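You operate a simulated robot arm through the tools that you are given. There is no shell and no other tool.

The job below is to be done with a simulated robot arm. You get a single attempt, and the scene is never put back.

JOB
Screw the steel bar fast at the short profile's middle hole.
Fine: slide the profile on the ledge to the raised stop pin first, clamp it for the screw, open the clamp afterwards and leave the profile at the stop.

Only the result counts: the job must be done as asked and must still hold three seconds after the hand-in. Knocking over, shifting, dropping, spilling or breaking anything else fails it.

ROBOT AND FRAMES
A 7-joint arm with a two-finger parallel gripper, fixed in place. Base frame: the origin is at the foot of the arm, x ahead of it, y to its left, z up; the work surface is at about z = 840. Units: mm, rad, N and s.
With the tool pointing down near the work surface it reaches from about 420 to 900 mm from the base axis. Its first joint turns from -2.496 to 2.496 rad. Payload 3 kg.
Tool frame: the origin (TCP) lies between the finger pads and is the grasp point; the fingertips stand 30 mm ahead of it; z points along the fingers, y is the line along which they close. Largest opening 94 mm; finger width 28, thickness 10; the body of the gripper, 50 by 96 mm, starts 55 mm behind the TCP.
Orientation is that of the tool frame in the base frame, as a unit quaternion [w, x, y, z]. With the fingers straight down and closing along the base's y, the tool's x points along the base's -x, its y along +y and its z along -z.

CONTROLS
- The arm moves only by the tool arm_command. Its argument "deltas" is a list of rows, each an object of numbers (a shift or turn left out is 0, a gripper value left out holds the last): "dx", "dy", "dz": the shift along the tool's x, y, z in mm; "ax", "ay", "az": the turn, a rotation vector about the tool's x, y, z in rad. In form: [{"dx": .., "dy": .., "dz": .., "ax": .., "ay": .., "az": ..}, ...]. A call has 1 to 20 rows; each row shifts and turns the commanded pose from where the row before left it, along the tool's axes as they then stand. "fingers" is the opening in per cent of the stroke, from 0 (shut) to 100 (fully open), set as the call begins (left out, the last holds). A row lasts 0.2 s, in which the tool goes at most 50 mm and 0.15 rad; a call with a longer step from one row to the next is refused whole, and so is a gripper value outside its range. Where a pose cannot be reached the arm comes as near as it can. A force on the tool above 40 N (or 10 N above the force at the start of the call, whichever is more), or a blocked arm, ends the call early, and 0.2 s more pass. The fingers move at their own pace (about 72 mm/s each) and stop on an object; they squeeze with about 42 N. The grip force told is the motor's: it shows also when the fingers shut on nothing. Time passes only in rows, and 0.2 s behind the last, so rows that do not move let the fingers close. The reply holds the time, the measured pose of the TCP, the force on the tool along the base axes, the opening and the grip force, in the units named above and with some noise, with the torque about the TCP (base axes, N m) and any sound that the robot's microphone picked up.
- Cameras (640 x 400 px; columns grow to the right, rows downward): "scene" is fixed at [50.9, 647.5, 1544.5]; the picture's right is [-0.42, -0.91, 0.00], its down [-0.53, 0.24, -0.81] and it looks along [0.74, -0.34, -0.58] (base axes); focal length 214 px, centre (320, 200). "wrist" rides on the gripper at [76, 14, -102] in the tool frame; the picture's right is [-0.18, 0.98, 0.00], its down [-0.75, -0.14, -0.64] and it looks along [-0.63, -0.12, 0.77] (tool axes); focal length 243 px, centre (320, 200).
- capture(camera): a new picture of that camera. It takes no simulated time.
- point_at(camera, pixels): for up to 12 pixels [column, row] of the newest picture of that camera ("zoom" is the newest enlarged one), the place [x, y, z] in the base frame of the surface seen there, good to about 3 mm. It takes no simulated time.
- inspect(camera, box): a new picture of the part [left, top, right, bottom] of that camera's present view, enlarged. It takes no simulated time.
- finish_job(): hands the job in; it is judged then, once.

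Open the gripper and draw the arm clear of the work before you hand the job in, unless the task says otherwise.

The tools are called after ">>>" by a JSON object that holds its "name" and its "arguments". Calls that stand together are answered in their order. arm_command: Moves the arm, as the interface text tells. Its arguments: {"type":"object","properties":{"deltas":{"type":"array","items":{"type":"object","properties":{"dx":{"type":"number"},"dy":{"type":"number"},"dz":{"type":"number"},"ax":{"type":"number"},"ay":{"type":"number"},"az":{"type":"number"}}}},"fingers":{"type":"number"}},"required":["deltas"]} The other tools are called the same way: capture (camera) takes a picture; point_at (camera, pixels) gives the place of the surface under pixels of a picture; inspect (camera, box) takes an enlarged picture of a part of a camera's view; finish_job () hands the job in.

At the start:

```text
clock: 0.0
tcp_pos: [443.6, 75.0, 1349.5]
orientation: [0.001, 0.0, 1.0, -0.001]
wrist_force: [0.2, 0.4, -0.3]
ft_torque: [0.01, -0.02, -0.05]
gripper_width: 93.8
grip_force: 0.1
```

scene: 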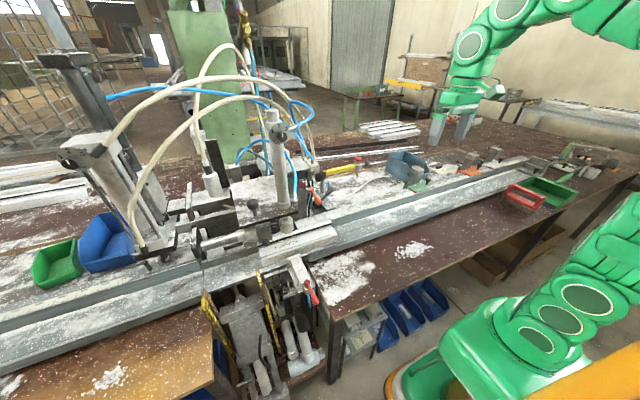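
wrist: 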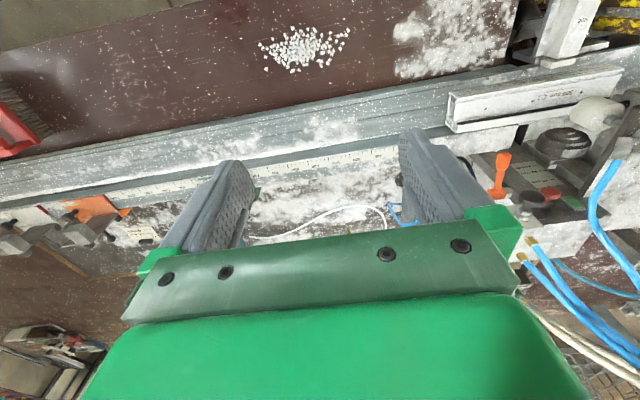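

I start by looking closer at the work area in both cameras: the fixture, the short profile (scene about (300,240)) and the tools.

>>> {"name": "inspect", "arguments": {"camera": "scene", "box": [180, 160, 360, 280]}}

>>> {"name": "inspect", "arguments": {"camera": "scene", "box": [360, 120, 640, 280]}}

>>> {"name": "inspect", "arguments": {"camera": "wrist", "box": [420, 0, 640, 240]}}

>>> {"name": "inspect", "arguments": {"camera": "wrist", "box": [0, 100, 240, 400]}}

```text
3.33 times, centred on (270, 220) of scene
```

zoom: 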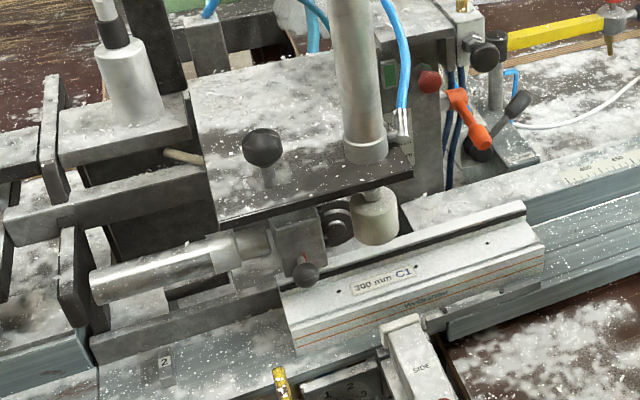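

```text
2.29 times, centred on (500, 200) of scene
```

zoom: 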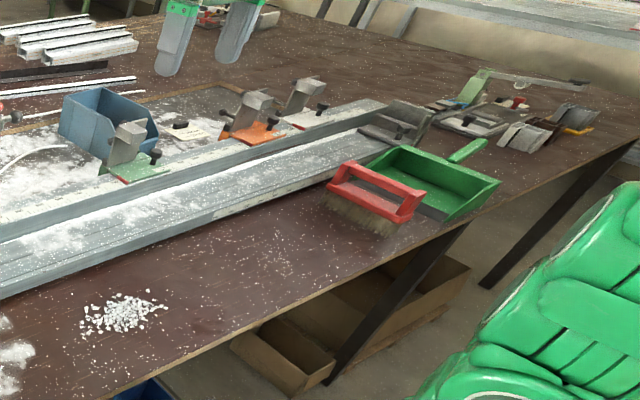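

```text
1.67 times, centred on (530, 120) of wrist
```

zoom: 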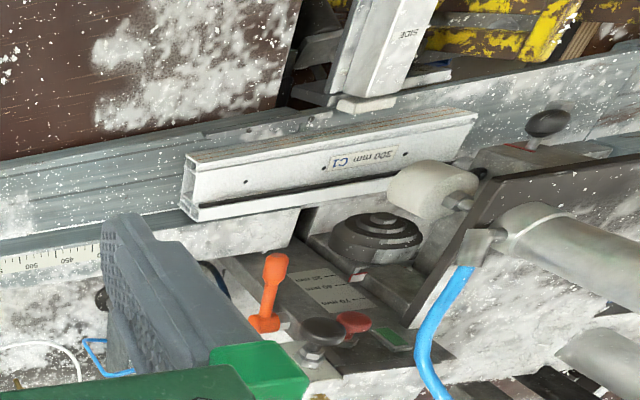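

```text
1.33 times, centred on (120, 250) of wrist
```

zoom: 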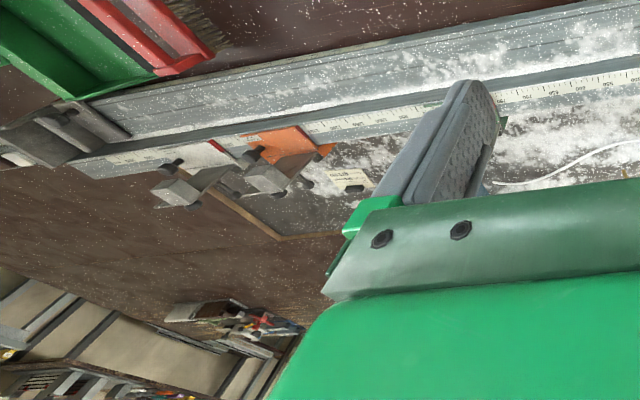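

The fixture shows a "300 mm C1" profile, and there is a small group of parts at scene (560,160). I measure where those things are.

>>> {"name": "point_at", "arguments": {"camera": "scene", "pixels": [[300, 240], [420, 250], [525, 195], [490, 155], [530, 165], [570, 160], [590, 170], [610, 162], [450, 170], [395, 125], [330, 330], [560, 180]]}}

>>> {"name": "inspect", "arguments": {"camera": "scene", "box": [530, 130, 640, 200]}}

>>> {"name": "inspect", "arguments": {"camera": "scene", "box": [430, 130, 550, 200]}}

>>> {"name": "inspect", "arguments": {"camera": "scene", "box": [340, 100, 460, 190]}}

>>> {"name": "inspect", "arguments": {"camera": "wrist", "box": [0, 300, 120, 400]}}

```text
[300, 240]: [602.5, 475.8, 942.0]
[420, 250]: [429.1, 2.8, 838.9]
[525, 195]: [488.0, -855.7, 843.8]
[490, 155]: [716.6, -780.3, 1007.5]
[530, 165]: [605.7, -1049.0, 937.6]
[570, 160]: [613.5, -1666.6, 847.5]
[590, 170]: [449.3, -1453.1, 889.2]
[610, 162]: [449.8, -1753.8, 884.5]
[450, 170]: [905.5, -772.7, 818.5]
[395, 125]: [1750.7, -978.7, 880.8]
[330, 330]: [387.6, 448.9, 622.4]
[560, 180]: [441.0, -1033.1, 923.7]
```

```text
5.71 times, centred on (585, 165) of scene
```

zoom: 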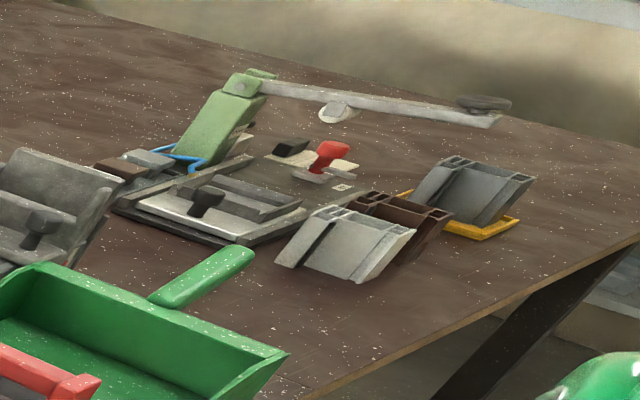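

```text
5.33 times, centred on (490, 165) of scene
```

zoom: 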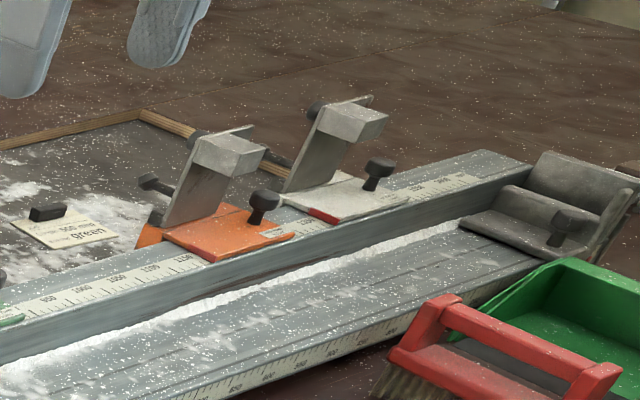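

```text
4.44 times, centred on (400, 145) of scene
```

zoom: 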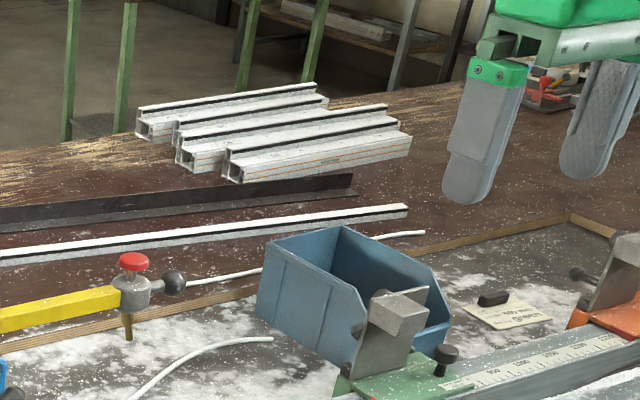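

```text
4.00 times, centred on (60, 350) of wrist
```

zoom: 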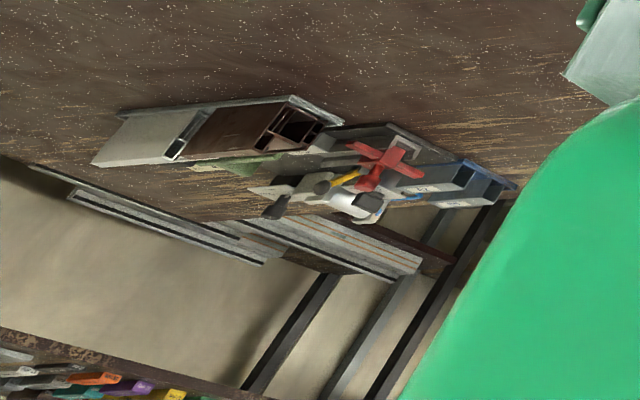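

The fixture at about [602,476,942] looks like a screwing machine with a clamp and levers. I zoom in on its parts.

>>> {"name": "inspect", "arguments": {"camera": "scene", "box": [250, 200, 350, 260]}}

>>> {"name": "inspect", "arguments": {"camera": "scene", "box": [180, 220, 280, 290]}}

>>> {"name": "inspect", "arguments": {"camera": "scene", "box": [240, 250, 340, 320]}}

>>> {"name": "inspect", "arguments": {"camera": "scene", "box": [270, 150, 370, 220]}}

>>> {"name": "inspect", "arguments": {"camera": "wrist", "box": [540, 60, 640, 140]}}

>>> {"name": "inspect", "arguments": {"camera": "wrist", "box": [450, 100, 560, 220]}}

```text
6.40 times, centred on (300, 230) of scene
```

zoom: 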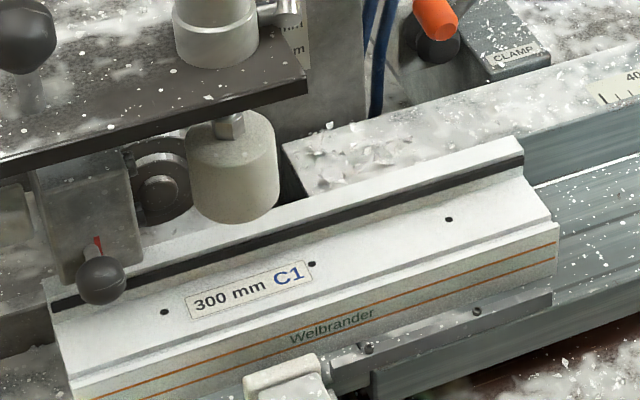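

```text
5.71 times, centred on (230, 255) of scene
```

zoom: 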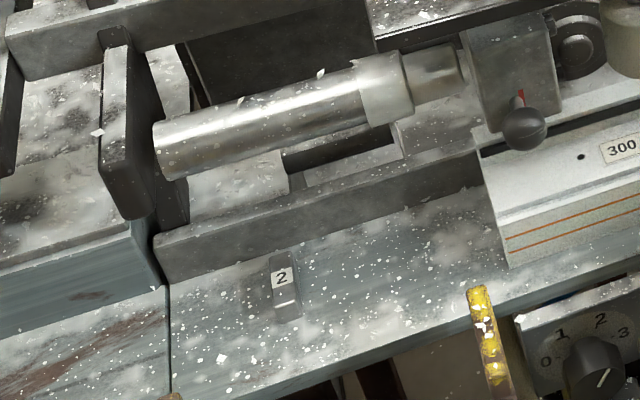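

```text
5.71 times, centred on (290, 285) of scene
```

zoom: 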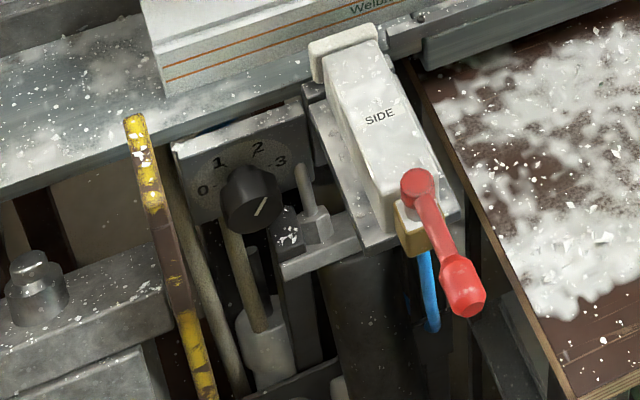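

```text
5.71 times, centred on (320, 185) of scene
```

zoom: 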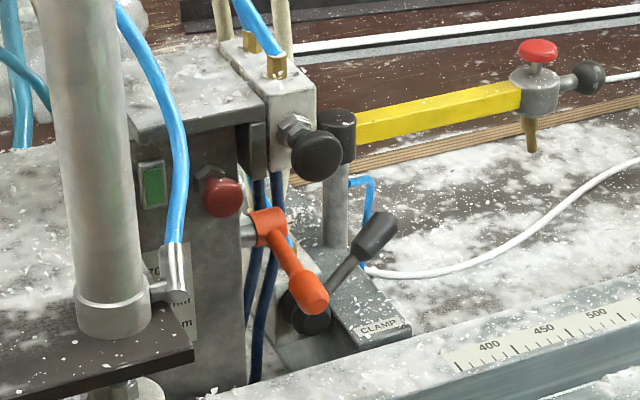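

```text
5.00 times, centred on (590, 100) of wrist
```

zoom: 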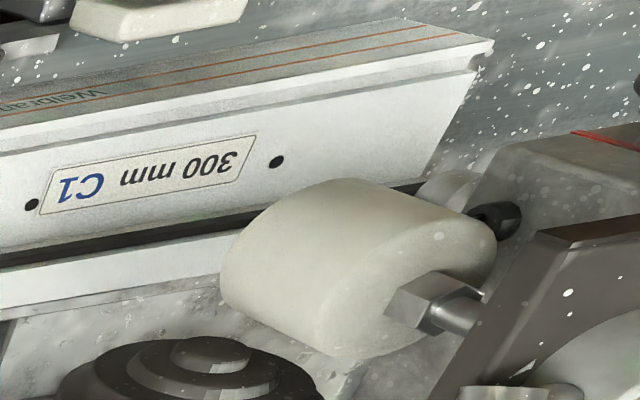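

```text
3.33 times, centred on (505, 160) of wrist
```

zoom: 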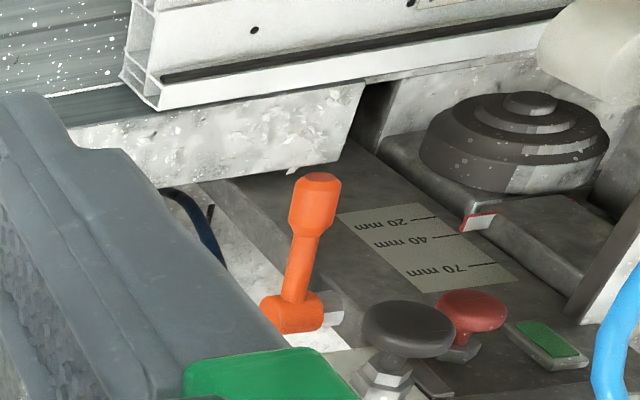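

I check the heights of the machine's tall parts and hoses, before moving the wrist camera over for a closer look.

>>> {"name": "point_at", "arguments": {"camera": "scene", "pixels": [[272, 112], [243, 48], [295, 100], [160, 98], [75, 150], [207, 55], [270, 200], [260, 190], [245, 205], [314, 198], [337, 165], [357, 160]]}}

>>> {"name": "point_at", "arguments": {"camera": "wrist", "pixels": [[500, 160], [562, 140], [597, 110], [545, 50], [527, 195], [552, 190], [505, 185]]}}

```text
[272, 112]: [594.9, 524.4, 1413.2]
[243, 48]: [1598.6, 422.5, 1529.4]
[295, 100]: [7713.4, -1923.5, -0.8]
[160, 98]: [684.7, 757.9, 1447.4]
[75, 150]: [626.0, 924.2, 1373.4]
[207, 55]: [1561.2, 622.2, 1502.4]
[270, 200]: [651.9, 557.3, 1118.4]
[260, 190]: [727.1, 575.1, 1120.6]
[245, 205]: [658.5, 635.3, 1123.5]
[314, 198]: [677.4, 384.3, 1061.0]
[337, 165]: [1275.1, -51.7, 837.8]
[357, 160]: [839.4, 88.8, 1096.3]
```

```text
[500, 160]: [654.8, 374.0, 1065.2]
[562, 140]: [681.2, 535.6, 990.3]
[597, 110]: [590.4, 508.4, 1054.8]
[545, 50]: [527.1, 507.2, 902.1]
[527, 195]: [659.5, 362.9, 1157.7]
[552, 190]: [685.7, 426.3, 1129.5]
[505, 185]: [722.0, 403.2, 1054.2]
```

The machine's tall cylinder stands at about [595,524] up to z 1413, and everything on it is at x > 500 apart from the low SIDE clamp. I move the wrist camera in front of it at height, staying at x about 380.

>>> {"name": "arm_command", "arguments": {"deltas": [{"dx": 10, "dy": 38}, {"dx": 10, "dy": 38}, {"dx": 10, "dy": 38}, {"dx": 10, "dy": 38}, {"dx": 10, "dy": 38}, {"dx": 10, "dy": 38}, {"dx": 5, "dy": 38}, {"dx": 0, "dy": 38}]}}

>>> {"name": "capture", "arguments": {"camera": "wrist"}}

>>> {"name": "capture", "arguments": {"camera": "scene"}}

```text
clock: 1.8
tcp_pos: [382.1, 381.4, 1339.5]
orientation: [0.001, 0.002, 1.0, 0.0]
wrist_force: [-2.1, 0.8, 0.0]
ft_torque: [-0.12, -0.13, -0.01]
gripper_width: 94.0
grip_force: 0.0
out of reach, approached as far as the arm can: row 8
```

```text
taken
```

wrist: 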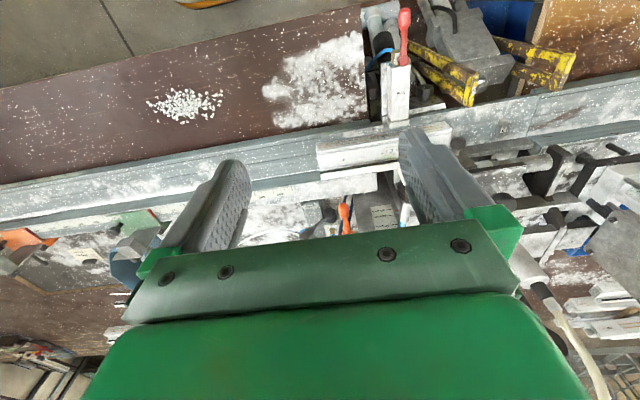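

```text
taken
```

scene: 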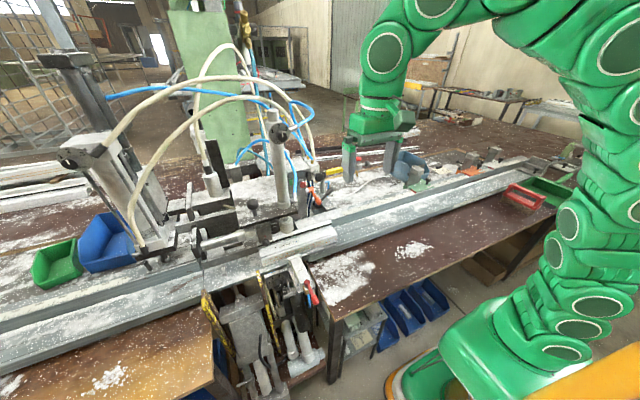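

The wrist view now shows the machine between the fingers. I zoom on the profile, SIDE clamp and bar region.

>>> {"name": "inspect", "arguments": {"camera": "wrist", "box": [300, 80, 480, 240]}}

>>> {"name": "inspect", "arguments": {"camera": "wrist", "box": [440, 60, 640, 220]}}

>>> {"name": "inspect", "arguments": {"camera": "wrist", "box": [340, 0, 480, 110]}}

>>> {"name": "inspect", "arguments": {"camera": "wrist", "box": [240, 170, 400, 260]}}

>>> {"name": "inspect", "arguments": {"camera": "scene", "box": [310, 130, 470, 230]}}

```text
2.50 times, centred on (390, 160) of wrist
```

zoom: 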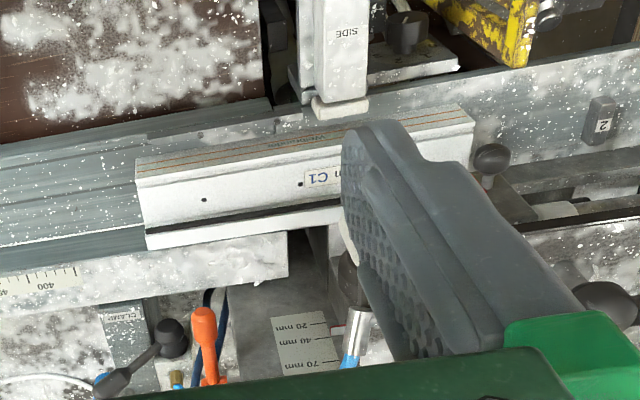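

```text
2.50 times, centred on (540, 140) of wrist
```

zoom: 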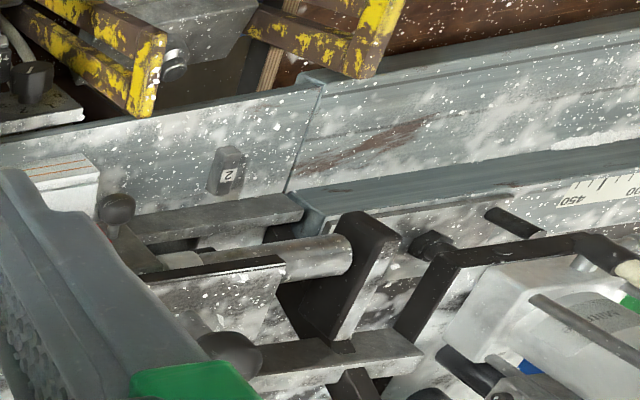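

```text
3.64 times, centred on (410, 55) of wrist
```

zoom: 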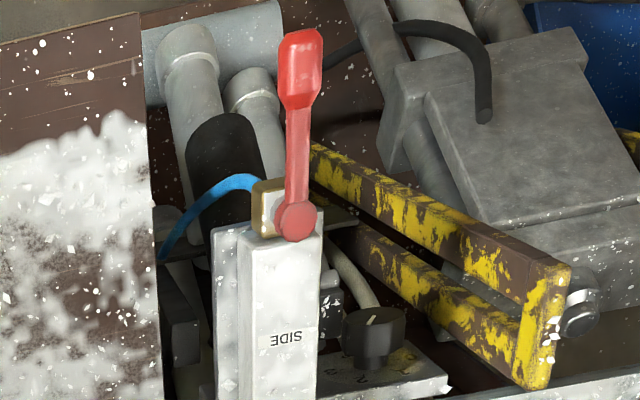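

```text
4.00 times, centred on (320, 215) of wrist
```

zoom: 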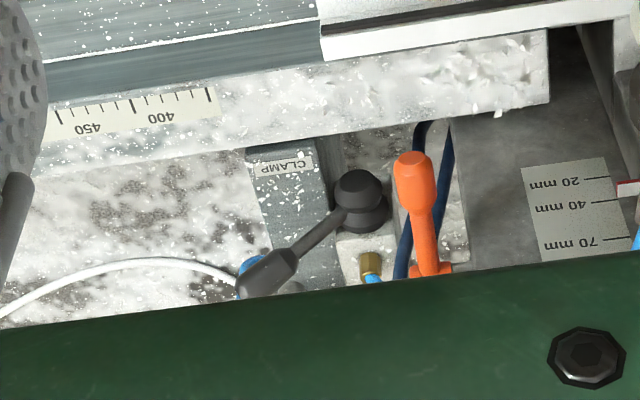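

```text
4.00 times, centred on (390, 180) of scene
```

zoom: 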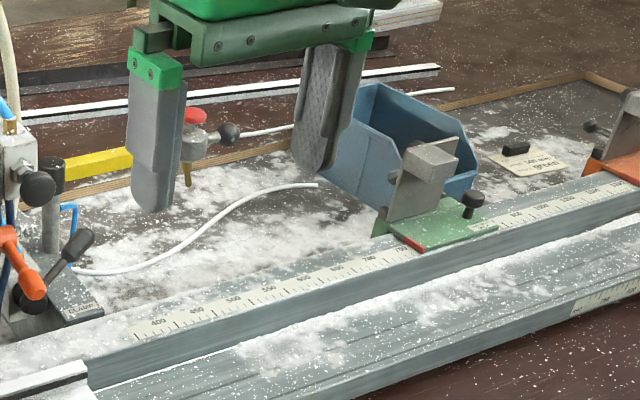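

The SIDE clamp (red lever), a "2" block on the ledge, the CLAMP lever and the orange lever are visible. I move to the profile's right end and turn the camera to look along +y at the profile end and the machine's side.

>>> {"name": "arm_command", "arguments": {"deltas": [{"dx": -15, "dy": -40, "az": -0.0}, {"dx": -15, "dy": -40}, {"dx": -15, "dy": -40}, {"dx": -15, "dy": -40}, {"dx": -15, "dy": -40}, {"dx": -15, "dy": -40}, {"dx": -15, "dy": -40}, {"dx": -15, "dy": -30, "dz": 30}, {"dx": 0, "dz": 40}, {"dz": 40}]}}

>>> {"name": "arm_command", "arguments": {"deltas": [{"az": -0.14}, {"az": -0.14}, {"az": -0.14}, {"az": -0.14}, {"az": -0.14}, {"az": -0.14}, {"az": -0.14}, {"az": -0.14}, {"az": -0.14}, {"az": -0.14}, {"az": -0.14}]}}

>>> {"name": "capture", "arguments": {"camera": "wrist"}}

```text
clock: 4.0
tcp_pos: [502.0, 72.7, 1231.5]
orientation: [0.001, 0.0, 1.0, 0.0]
wrist_force: [0.1, 0.4, 1.1]
ft_torque: [0.04, -0.02, -0.04]
gripper_width: 93.8
grip_force: 0.1
```

```text
clock: 6.4
tcp_pos: [500.4, 70.9, 1232.1]
orientation: [0.0, -0.697, 0.717, -0.001]
wrist_force: [0.5, 0.2, -0.9]
ft_torque: [0.02, -0.04, 0.0]
gripper_width: 93.9
grip_force: 0.0
```

```text
taken
```

wrist: 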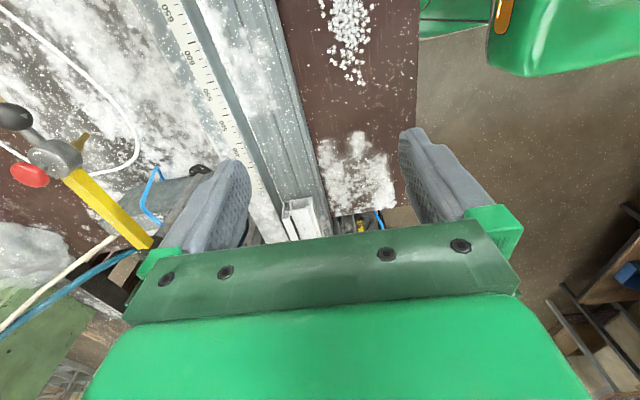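

The profile's end is just visible at (300,218) at the image's lower edge. I tilt the tool so that the camera looks more level.

>>> {"name": "arm_command", "arguments": {"deltas": [{"ay": -0.14, "dx": 30}, {"ay": -0.14, "dx": 30}, {"ay": -0.14, "dx": 30}, {"ay": -0.14, "dz": 10}]}}

>>> {"name": "capture", "arguments": {"camera": "wrist"}}

>>> {"name": "capture", "arguments": {"camera": "scene"}}

```text
clock: 7.4
tcp_pos: [498.3, -13.7, 1210.2]
orientation: [0.2, -0.669, 0.69, 0.192]
wrist_force: [-0.3, -0.1, 0.4]
ft_torque: [0.0, 0.01, 0.01]
gripper_width: 94.1
grip_force: 0.0
```

```text
taken
```

wrist: 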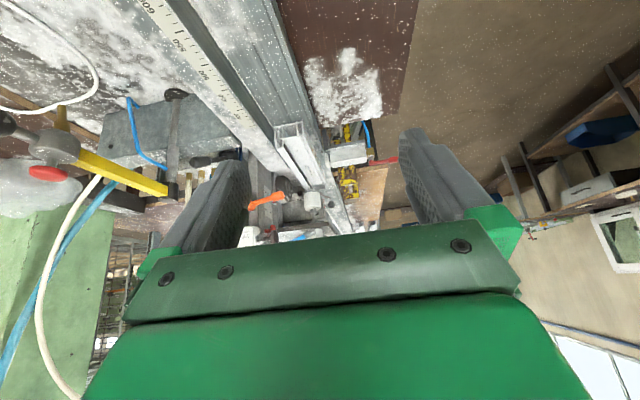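

```text
taken
```

scene: 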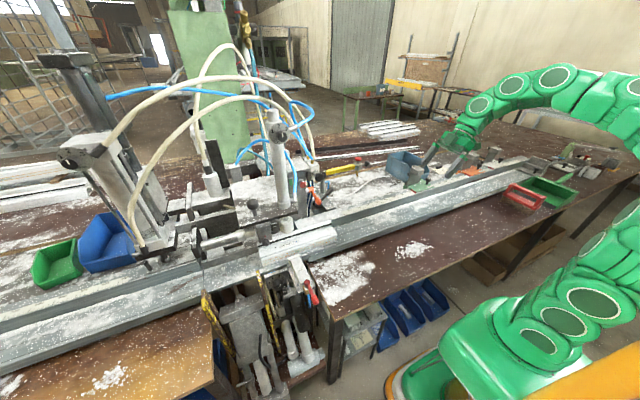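

The profile's open end is at (300,140), with the orange lever and white foot beyond it. I zoom in on them.

>>> {"name": "inspect", "arguments": {"camera": "wrist", "box": [240, 110, 400, 240]}}

>>> {"name": "inspect", "arguments": {"camera": "wrist", "box": [265, 115, 325, 165]}}

>>> {"name": "inspect", "arguments": {"camera": "wrist", "box": [90, 70, 250, 210]}}

>>> {"name": "inspect", "arguments": {"camera": "wrist", "box": [310, 110, 410, 180]}}

```text
3.08 times, centred on (320, 175) of wrist
```

zoom: 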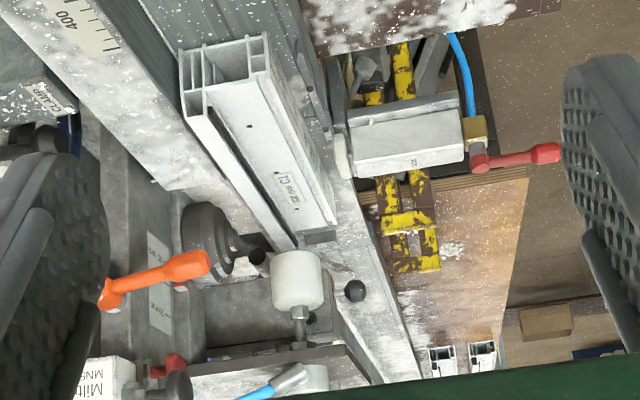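

```text
8.00 times, centred on (295, 140) of wrist
```

zoom: 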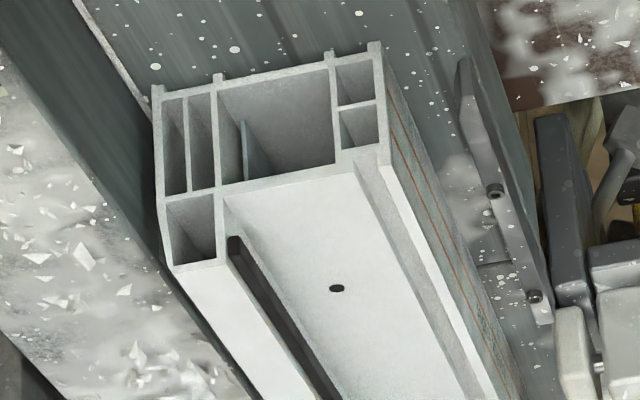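

```text
2.86 times, centred on (170, 140) of wrist
```

zoom: 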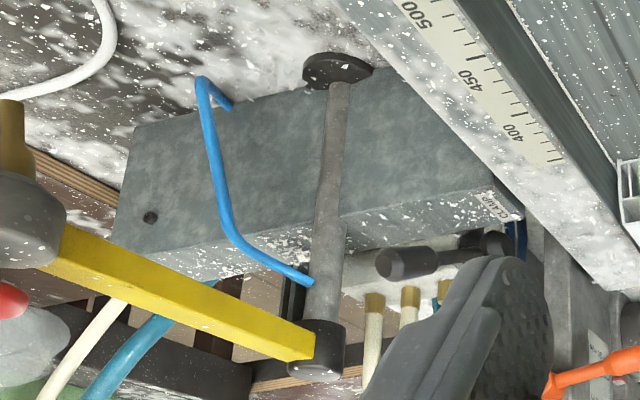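

```text
5.71 times, centred on (360, 145) of wrist
```

zoom: 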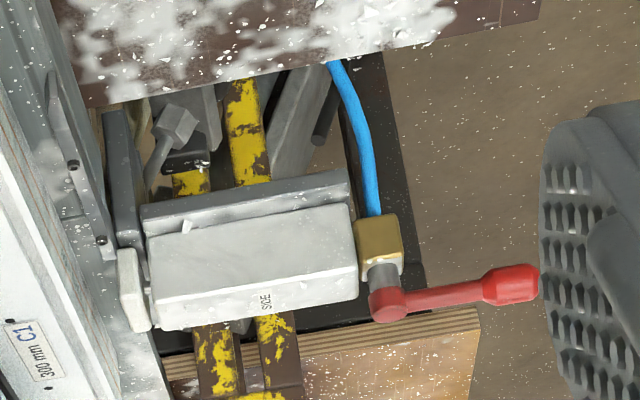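

The profile's chamber holds a grey steel piece at zoom (250,150), so the bar is inside the profile. I now go round to the front to see the machine's head from about [335,215,1130].

>>> {"name": "arm_command", "arguments": {"deltas": [{"ax": 0.069, "az": 0.111}, {"ax": 0.069, "az": 0.111}, {"ax": 0.069, "az": 0.111}, {"ax": 0.069, "az": 0.111}, {"ax": 0.069, "az": 0.111}, {"ax": 0.069, "az": 0.111}]}}

>>> {"name": "arm_command", "arguments": {"deltas": [{"dx": -9.6, "dy": 34.6, "dz": 23.7}, {"dx": -9.6, "dy": 34.6, "dz": 23.7}, {"dx": -9.6, "dy": 34.6, "dz": 23.7}, {"dx": -9.6, "dy": 34.6, "dz": 23.7}, {"dx": -9.6, "dy": 34.6, "dz": 23.7}, {"dx": -9.6, "dy": 34.6, "dz": 23.7}]}}

>>> {"name": "capture", "arguments": {"camera": "wrist"}}

>>> {"name": "capture", "arguments": {"camera": "scene"}}

```text
clock: 8.8
tcp_pos: [497.6, -12.7, 1209.2]
orientation: [0.256, -0.354, 0.894, 0.103]
wrist_force: [0.8, 0.6, 0.6]
ft_torque: [0.01, 0.01, -0.02]
gripper_width: 94.1
grip_force: 0.0
```

```text
clock: 10.2
tcp_pos: [443.0, 224.2, 1119.9]
orientation: [0.256, -0.354, 0.894, 0.103]
wrist_force: [-0.1, 0.1, 0.7]
ft_torque: [0.01, 0.0, -0.01]
gripper_width: 94.0
grip_force: 0.0
```

```text
taken
```

wrist: 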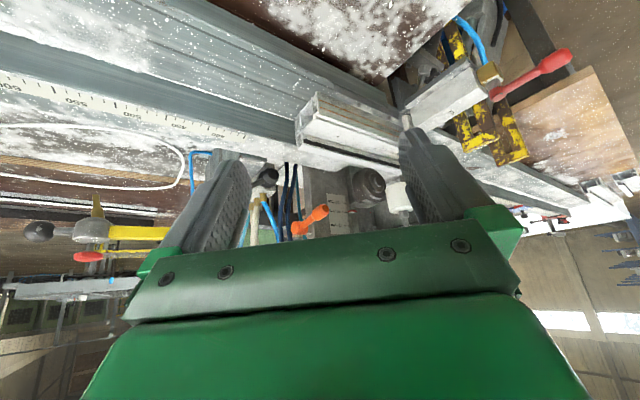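

```text
taken
```

scene: 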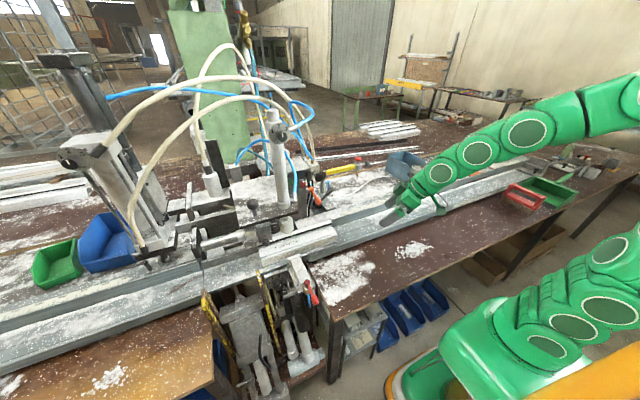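

The head now shows at (250-420, 90-240). I zoom there.

>>> {"name": "inspect", "arguments": {"camera": "wrist", "box": [240, 130, 430, 240]}}

>>> {"name": "inspect", "arguments": {"camera": "wrist", "box": [340, 155, 420, 225]}}

>>> {"name": "inspect", "arguments": {"camera": "wrist", "box": [0, 130, 260, 300]}}

>>> {"name": "inspect", "arguments": {"camera": "wrist", "box": [380, 0, 600, 170]}}

>>> {"name": "inspect", "arguments": {"camera": "scene", "box": [255, 170, 325, 225]}}

>>> {"name": "inspect", "arguments": {"camera": "scene", "box": [290, 155, 350, 205]}}

```text
3.37 times, centred on (335, 185) of wrist
```

zoom: 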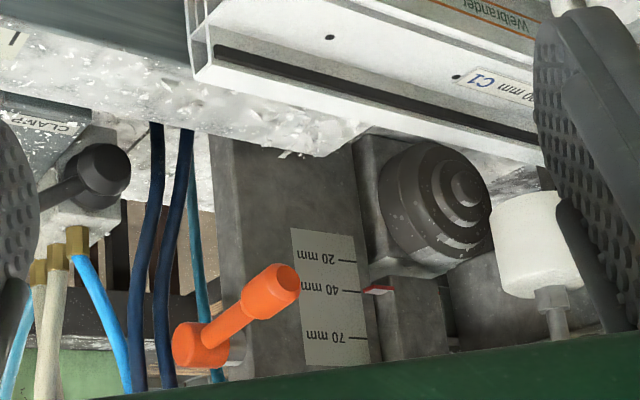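

```text
5.71 times, centred on (380, 190) of wrist
```

zoom: 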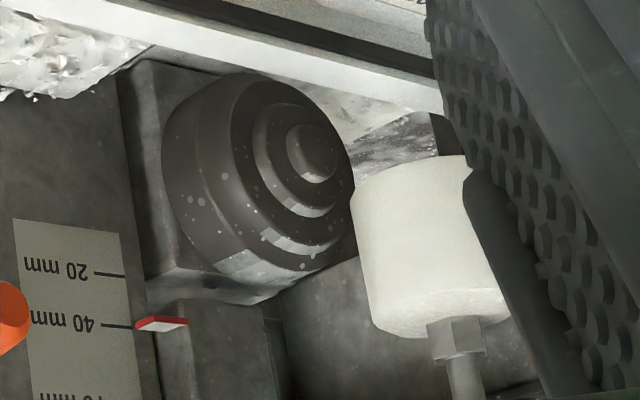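

```text
2.35 times, centred on (130, 215) of wrist
```

zoom: 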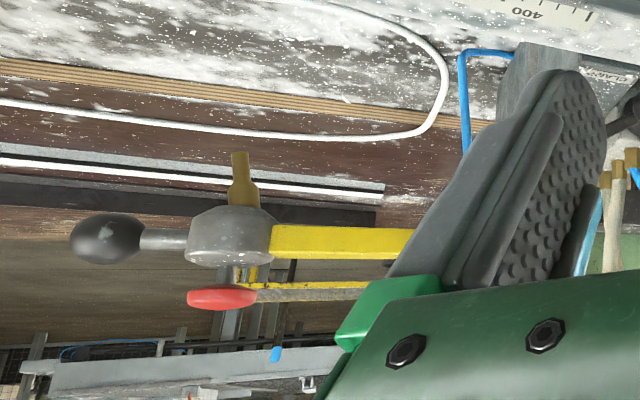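

```text
2.35 times, centred on (490, 85) of wrist
```

zoom: 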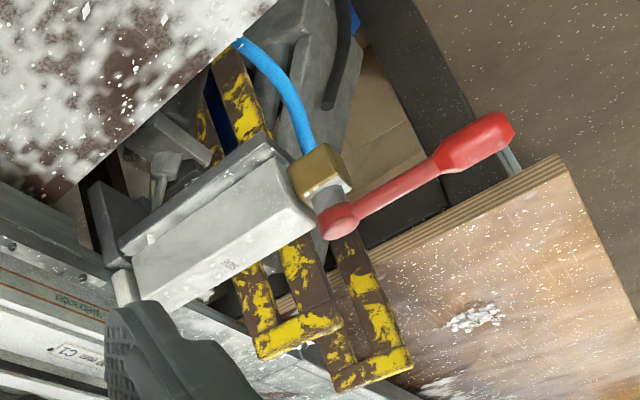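

```text
7.27 times, centred on (290, 198) of scene
```

zoom: 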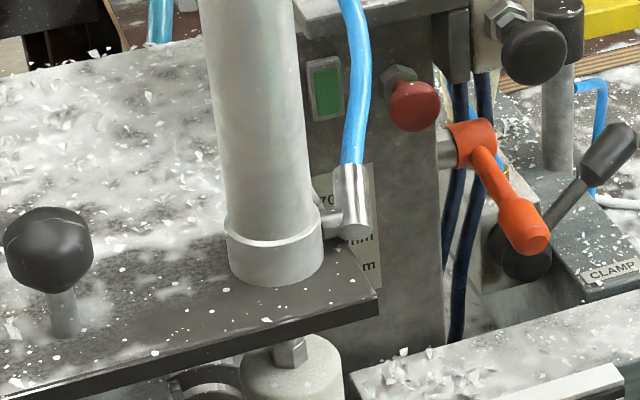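

```text
8.00 times, centred on (320, 180) of scene
```

zoom: 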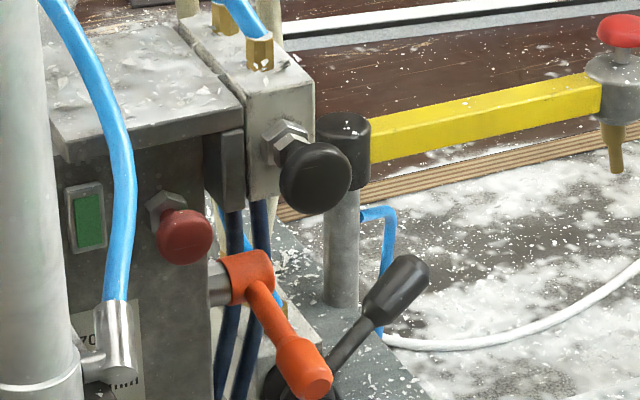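

The yellow swing arm with a brass tip and red button looks like the screwdriver head. I measure post, head, levers, profile corners and holes.

>>> {"name": "inspect", "arguments": {"camera": "scene", "box": [250, 200, 350, 260]}}

>>> {"name": "point_at", "arguments": {"camera": "zoom", "pixels": [[164, 312], [312, 264], [449, 219], [55, 340], [545, 215], [520, 140], [45, 285], [75, 385], [230, 205], [100, 280], [475, 310], [367, 347]]}}

>>> {"name": "inspect", "arguments": {"camera": "scene", "box": [310, 145, 390, 205]}}

>>> {"name": "point_at", "arguments": {"camera": "zoom", "pixels": [[100, 60], [95, 150], [140, 110], [300, 75], [342, 35], [340, 85], [390, 82], [335, 140], [140, 185], [60, 180], [190, 195], [342, 60]]}}

```text
6.40 times, centred on (300, 230) of scene
```

zoom: 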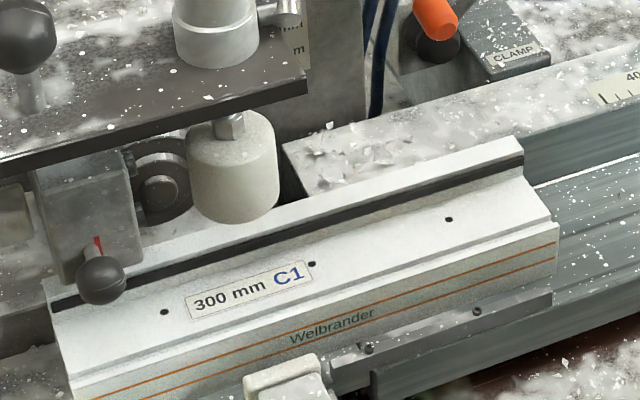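

```text
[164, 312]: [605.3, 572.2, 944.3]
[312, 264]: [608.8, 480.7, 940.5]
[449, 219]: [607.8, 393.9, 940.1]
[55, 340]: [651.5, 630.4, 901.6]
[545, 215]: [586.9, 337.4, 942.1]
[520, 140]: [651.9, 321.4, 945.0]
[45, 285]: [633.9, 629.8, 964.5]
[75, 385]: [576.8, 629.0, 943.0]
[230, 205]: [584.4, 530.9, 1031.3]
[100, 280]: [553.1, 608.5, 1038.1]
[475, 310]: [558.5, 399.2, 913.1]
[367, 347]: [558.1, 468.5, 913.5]
```

```text
6.67 times, centred on (350, 175) of scene
```

zoom: 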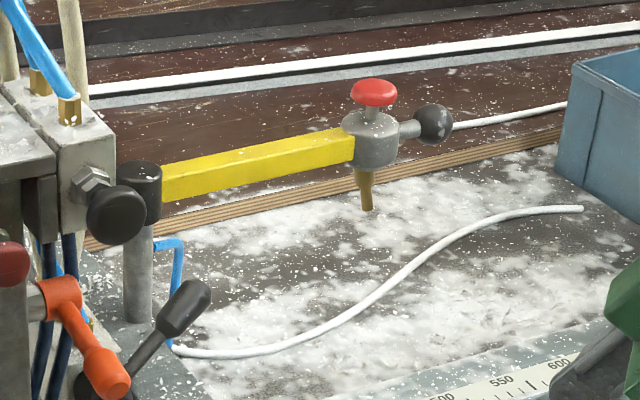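

```text
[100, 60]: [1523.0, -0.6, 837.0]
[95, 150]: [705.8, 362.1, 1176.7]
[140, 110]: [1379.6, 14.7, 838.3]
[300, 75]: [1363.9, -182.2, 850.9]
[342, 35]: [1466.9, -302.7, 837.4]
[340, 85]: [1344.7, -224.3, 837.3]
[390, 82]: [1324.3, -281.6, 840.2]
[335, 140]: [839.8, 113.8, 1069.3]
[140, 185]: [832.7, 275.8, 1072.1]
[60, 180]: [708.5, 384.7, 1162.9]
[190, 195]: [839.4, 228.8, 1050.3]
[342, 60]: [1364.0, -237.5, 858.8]
```

I guessed those pixels before seeing the picture; now I measure the yellow swing arm with proper pixels: cap (140,180), arm (250,165), head (370,140), red button (373,92), ball (433,122), tip (367,200).

>>> {"name": "point_at", "arguments": {"camera": "zoom", "pixels": [[140, 165], [138, 270], [250, 165], [345, 145], [370, 140], [373, 90], [373, 102], [433, 122], [405, 130], [367, 200], [185, 305], [115, 215]]}}

>>> {"name": "inspect", "arguments": {"camera": "scene", "box": [200, 225, 330, 290]}}

```text
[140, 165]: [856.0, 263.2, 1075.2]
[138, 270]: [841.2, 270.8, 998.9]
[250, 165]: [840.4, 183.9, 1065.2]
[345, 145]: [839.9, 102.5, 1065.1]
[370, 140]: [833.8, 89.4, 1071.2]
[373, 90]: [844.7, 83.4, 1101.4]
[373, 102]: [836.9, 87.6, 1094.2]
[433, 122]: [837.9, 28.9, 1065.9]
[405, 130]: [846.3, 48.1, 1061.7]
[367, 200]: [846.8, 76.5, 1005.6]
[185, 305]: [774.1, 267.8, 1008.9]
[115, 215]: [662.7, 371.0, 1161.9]
```

```text
4.92 times, centred on (265, 258) of scene
```

zoom: 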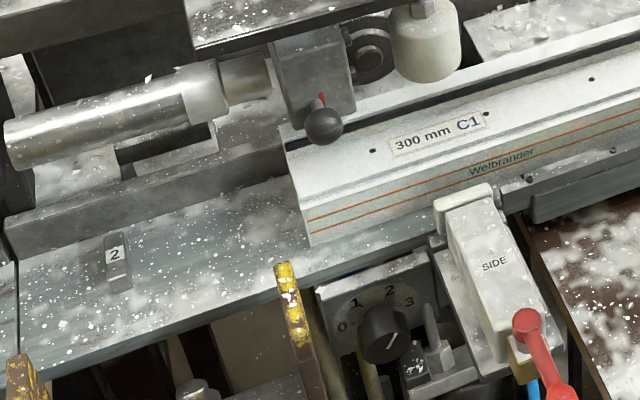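

The swing arm's post is at about [852,264] with a reach of ~188 mm, so it can't reach the holes at x≈608. The white foot's centre at about x 607, y 526 does line up with the hole row. I measure the "2" stop and the selector knob.

>>> {"name": "inspect", "arguments": {"camera": "scene", "box": [210, 245, 260, 285]}}

>>> {"name": "inspect", "arguments": {"camera": "scene", "box": [260, 270, 310, 310]}}

>>> {"name": "inspect", "arguments": {"camera": "scene", "box": [235, 205, 305, 260]}}

>>> {"name": "point_at", "arguments": {"camera": "scene", "pixels": [[229, 261], [231, 272], [278, 291], [215, 270], [245, 262], [290, 290], [262, 240], [258, 228], [288, 219], [240, 238], [225, 245], [282, 238]]}}

```text
10.00 times, centred on (235, 265) of scene
```

zoom: 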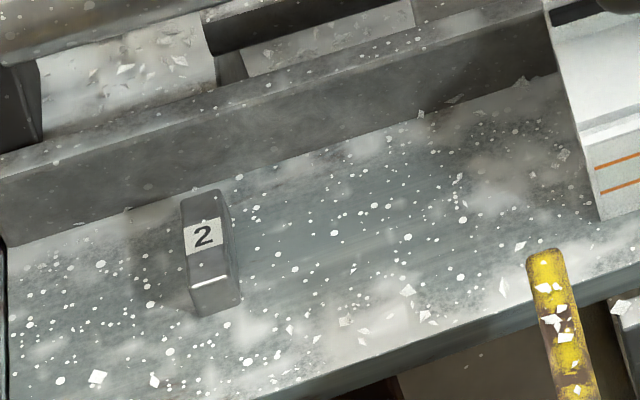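

```text
10.00 times, centred on (285, 290) of scene
```

zoom: 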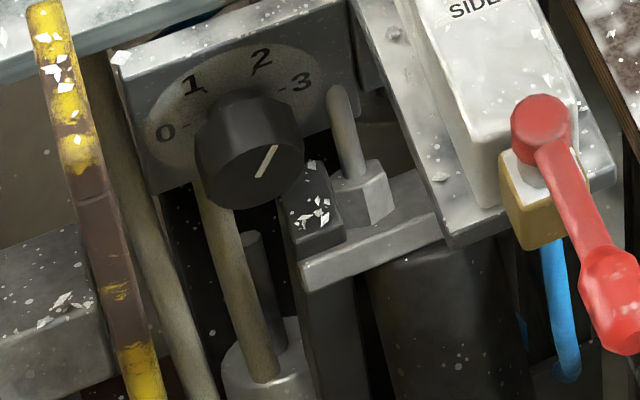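

```text
7.27 times, centred on (270, 232) of scene
```

zoom: 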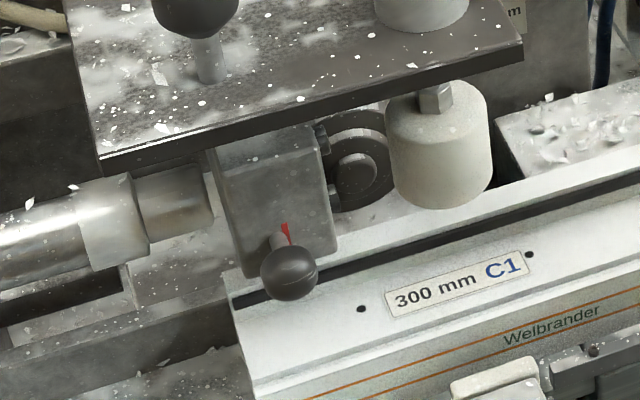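

```text
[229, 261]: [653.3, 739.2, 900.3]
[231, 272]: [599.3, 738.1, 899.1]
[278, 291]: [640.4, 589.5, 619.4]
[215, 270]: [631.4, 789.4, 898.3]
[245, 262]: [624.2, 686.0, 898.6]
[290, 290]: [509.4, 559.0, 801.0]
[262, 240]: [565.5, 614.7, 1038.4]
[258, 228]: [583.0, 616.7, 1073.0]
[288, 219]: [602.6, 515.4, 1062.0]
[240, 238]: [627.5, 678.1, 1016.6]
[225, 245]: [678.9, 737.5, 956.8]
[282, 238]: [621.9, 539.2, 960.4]
```

The raised "2" stop stands on the ledge (z≈899) near y≈745, and the knob's line points to 2. I measure stop, SIDE clamp and handle before taking the camera in front of the head.

>>> {"name": "point_at", "arguments": {"camera": "scene", "pixels": [[223.5, 270], [226, 272], [223, 264.5], [225, 276], [313, 298], [306, 284], [296, 267], [300, 285], [288, 258], [284, 290], [281, 287], [310, 290]]}}

>>> {"name": "inspect", "arguments": {"camera": "scene", "box": [285, 245, 335, 310]}}

```text
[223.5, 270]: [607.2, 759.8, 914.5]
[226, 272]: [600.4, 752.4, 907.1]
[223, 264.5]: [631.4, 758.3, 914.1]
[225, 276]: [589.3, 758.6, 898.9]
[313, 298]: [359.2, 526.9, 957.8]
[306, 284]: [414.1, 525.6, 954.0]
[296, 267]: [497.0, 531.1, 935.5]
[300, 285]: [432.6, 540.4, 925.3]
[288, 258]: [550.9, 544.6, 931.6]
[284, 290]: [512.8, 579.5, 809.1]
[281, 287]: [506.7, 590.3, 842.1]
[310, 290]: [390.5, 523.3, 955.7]
```

```text
6.15 times, centred on (310, 278) of scene
```

zoom: 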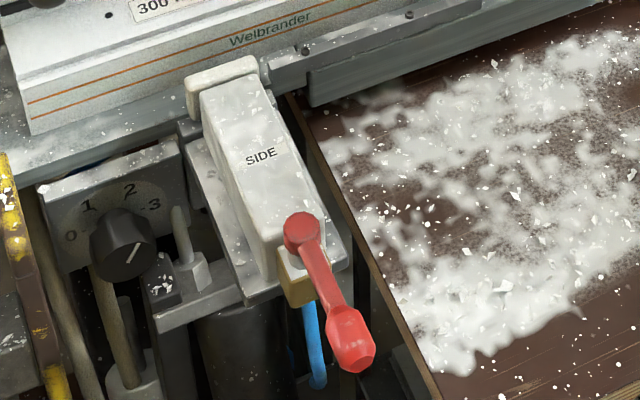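

Stop 2's near face is at y≈752, so the profile (end y≈630) slides about 122 mm, which brings the middle hole to y≈603, under the block with the black ball. I move the camera in front of that block.

>>> {"name": "arm_command", "arguments": {"deltas": [{"ax": 0.069, "az": 0.111}, {"ax": 0.069, "az": 0.111}, {"ax": 0.069, "az": 0.111}, {"ax": 0.069, "az": 0.111}, {"ax": 0.069, "az": 0.111}, {"ax": 0.069, "az": 0.111}]}}

>>> {"name": "arm_command", "arguments": {"deltas": [{"dx": 6.5, "dy": 37}, {"dx": 6.5, "dy": 37}, {"dx": 6.5, "dy": 37}, {"dx": 6.5, "dy": 37}, {"dx": 6.5, "dy": 37}, {"dx": 6.5, "dy": 37}, {"dx": 6.5, "dy": 37}, {"dx": 6.5, "dy": 37}]}}

>>> {"name": "capture", "arguments": {"camera": "wrist"}}

>>> {"name": "capture", "arguments": {"camera": "scene"}}

```text
clock: 11.4
tcp_pos: [402.5, 283.2, 1108.7]
orientation: [0.176, -0.034, 0.971, 0.16]
wrist_force: [0.0, 0.4, 0.1]
ft_torque: [0.03, -0.03, -0.01]
gripper_width: 93.9
grip_force: 0.1
stopped in row 6: the arm was blocked; the commanded pose is now the measured one
```

```text
clock: 12.5
tcp_pos: [342.6, 436.6, 1156.6]
orientation: [0.068, 0.0, 0.964, 0.257]
wrist_force: [0.5, 0.8, -0.7]
ft_torque: [-0.01, 0.02, 0.01]
gripper_width: 94.2
grip_force: 0.1
stopped in row 5: the arm was blocked; the commanded pose is now the measured one
```

```text
taken
```

wrist: 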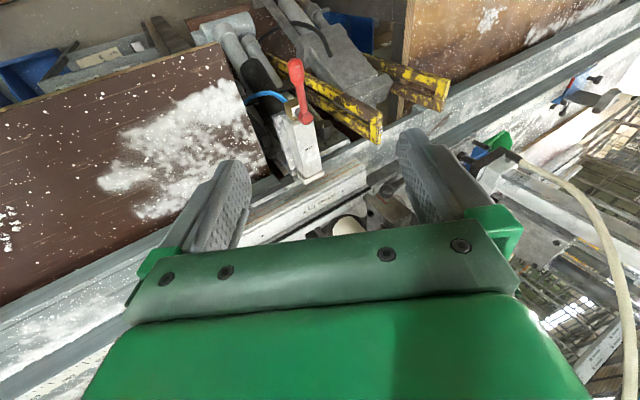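

```text
taken
```

scene: 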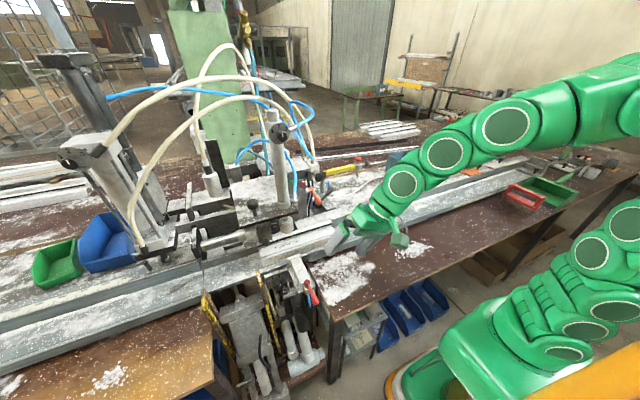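

The arm met a joint limit and is now rolled. I take a quick zoom of this view, then turn the tool back to straight down.

>>> {"name": "inspect", "arguments": {"camera": "wrist", "box": [230, 110, 420, 240]}}

>>> {"name": "arm_command", "arguments": {"deltas": [{"ax": 0.13, "ay": 0.0345, "dz": -10}, {"ax": 0.13, "ay": 0.0345, "dz": -10}, {"ax": 0.13, "ay": 0.0345, "dz": -10}, {"ax": 0.13, "ay": 0.0345, "dz": -10}]}}

>>> {"name": "capture", "arguments": {"camera": "wrist"}}

```text
3.08 times, centred on (325, 175) of wrist
```

zoom: 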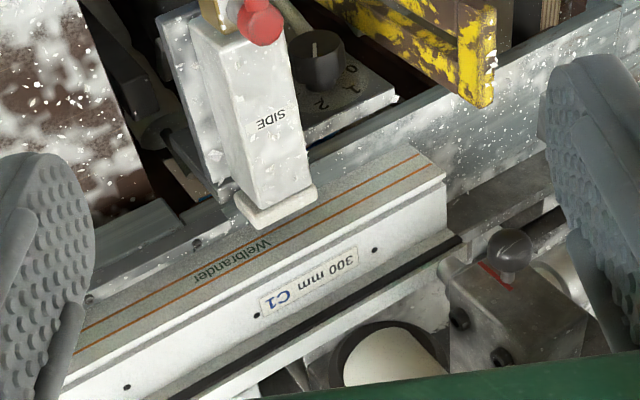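

```text
clock: 13.5
tcp_pos: [336.8, 424.3, 1196.4]
orientation: [0.005, -0.002, 1.0, -0.004]
wrist_force: [0.5, 0.0, 0.8]
ft_torque: [0.02, 0.02, 0.0]
gripper_width: 93.9
grip_force: 0.0
```

```text
taken
```

wrist: 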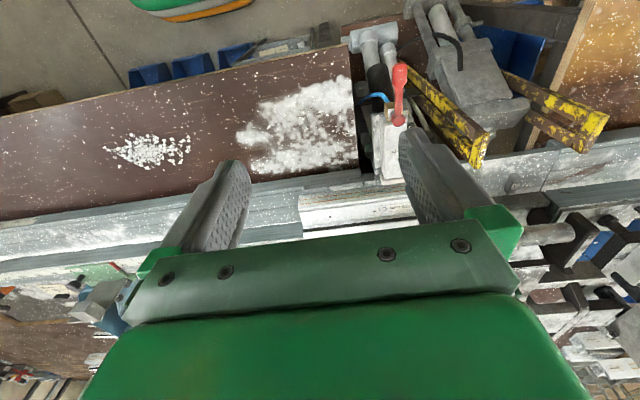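

Tool is straight down again at [337,424,1196]. I measure the clearances around the push path: plate corner, foot, orange lever, surface right of the profile's end.

>>> {"name": "capture", "arguments": {"camera": "scene"}}

>>> {"name": "inspect", "arguments": {"camera": "scene", "box": [250, 180, 350, 250]}}

```text
taken
```

scene: 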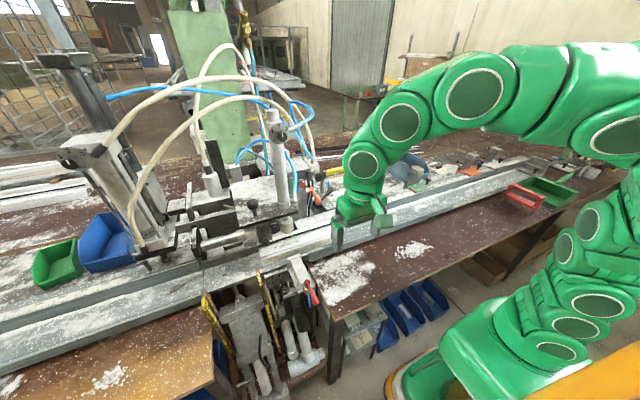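

```text
5.71 times, centred on (300, 215) of scene
```

zoom: 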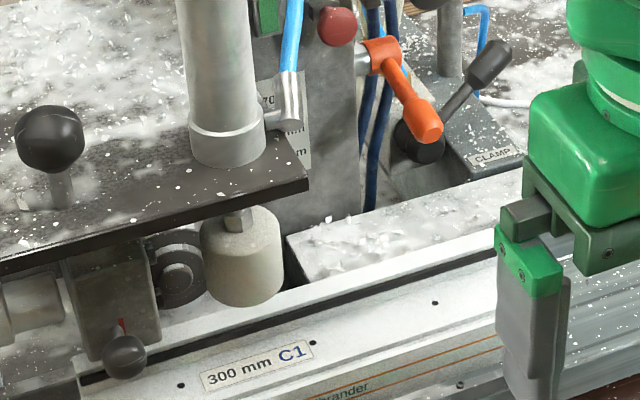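

>>> {"name": "point_at", "arguments": {"camera": "zoom", "pixels": [[300, 175], [300, 188], [260, 160], [240, 300], [205, 260], [282, 250], [425, 135], [395, 90], [375, 55], [410, 150], [490, 60], [335, 25]]}}

>>> {"name": "point_at", "arguments": {"camera": "zoom", "pixels": [[50, 135], [125, 358], [120, 325], [85, 335], [150, 330], [100, 270], [175, 285], [180, 270], [270, 20], [300, 240], [340, 230], [370, 290]]}}

```text
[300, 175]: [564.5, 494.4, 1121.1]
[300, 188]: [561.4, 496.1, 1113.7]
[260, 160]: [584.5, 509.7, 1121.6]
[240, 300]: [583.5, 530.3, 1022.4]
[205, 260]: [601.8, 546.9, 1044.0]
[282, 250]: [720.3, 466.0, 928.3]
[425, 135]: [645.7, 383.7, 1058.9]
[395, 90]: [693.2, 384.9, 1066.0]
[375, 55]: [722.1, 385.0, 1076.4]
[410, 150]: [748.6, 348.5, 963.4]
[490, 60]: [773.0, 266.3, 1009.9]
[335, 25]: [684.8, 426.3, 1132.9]
```

```text
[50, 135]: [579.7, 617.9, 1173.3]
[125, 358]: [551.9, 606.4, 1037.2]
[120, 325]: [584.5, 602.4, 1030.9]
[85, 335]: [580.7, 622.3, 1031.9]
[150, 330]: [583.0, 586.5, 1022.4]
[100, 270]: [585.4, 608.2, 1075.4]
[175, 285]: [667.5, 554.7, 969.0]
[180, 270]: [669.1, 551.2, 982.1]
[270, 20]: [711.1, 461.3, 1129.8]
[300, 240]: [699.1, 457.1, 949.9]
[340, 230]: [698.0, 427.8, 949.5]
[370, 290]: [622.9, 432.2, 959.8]
```

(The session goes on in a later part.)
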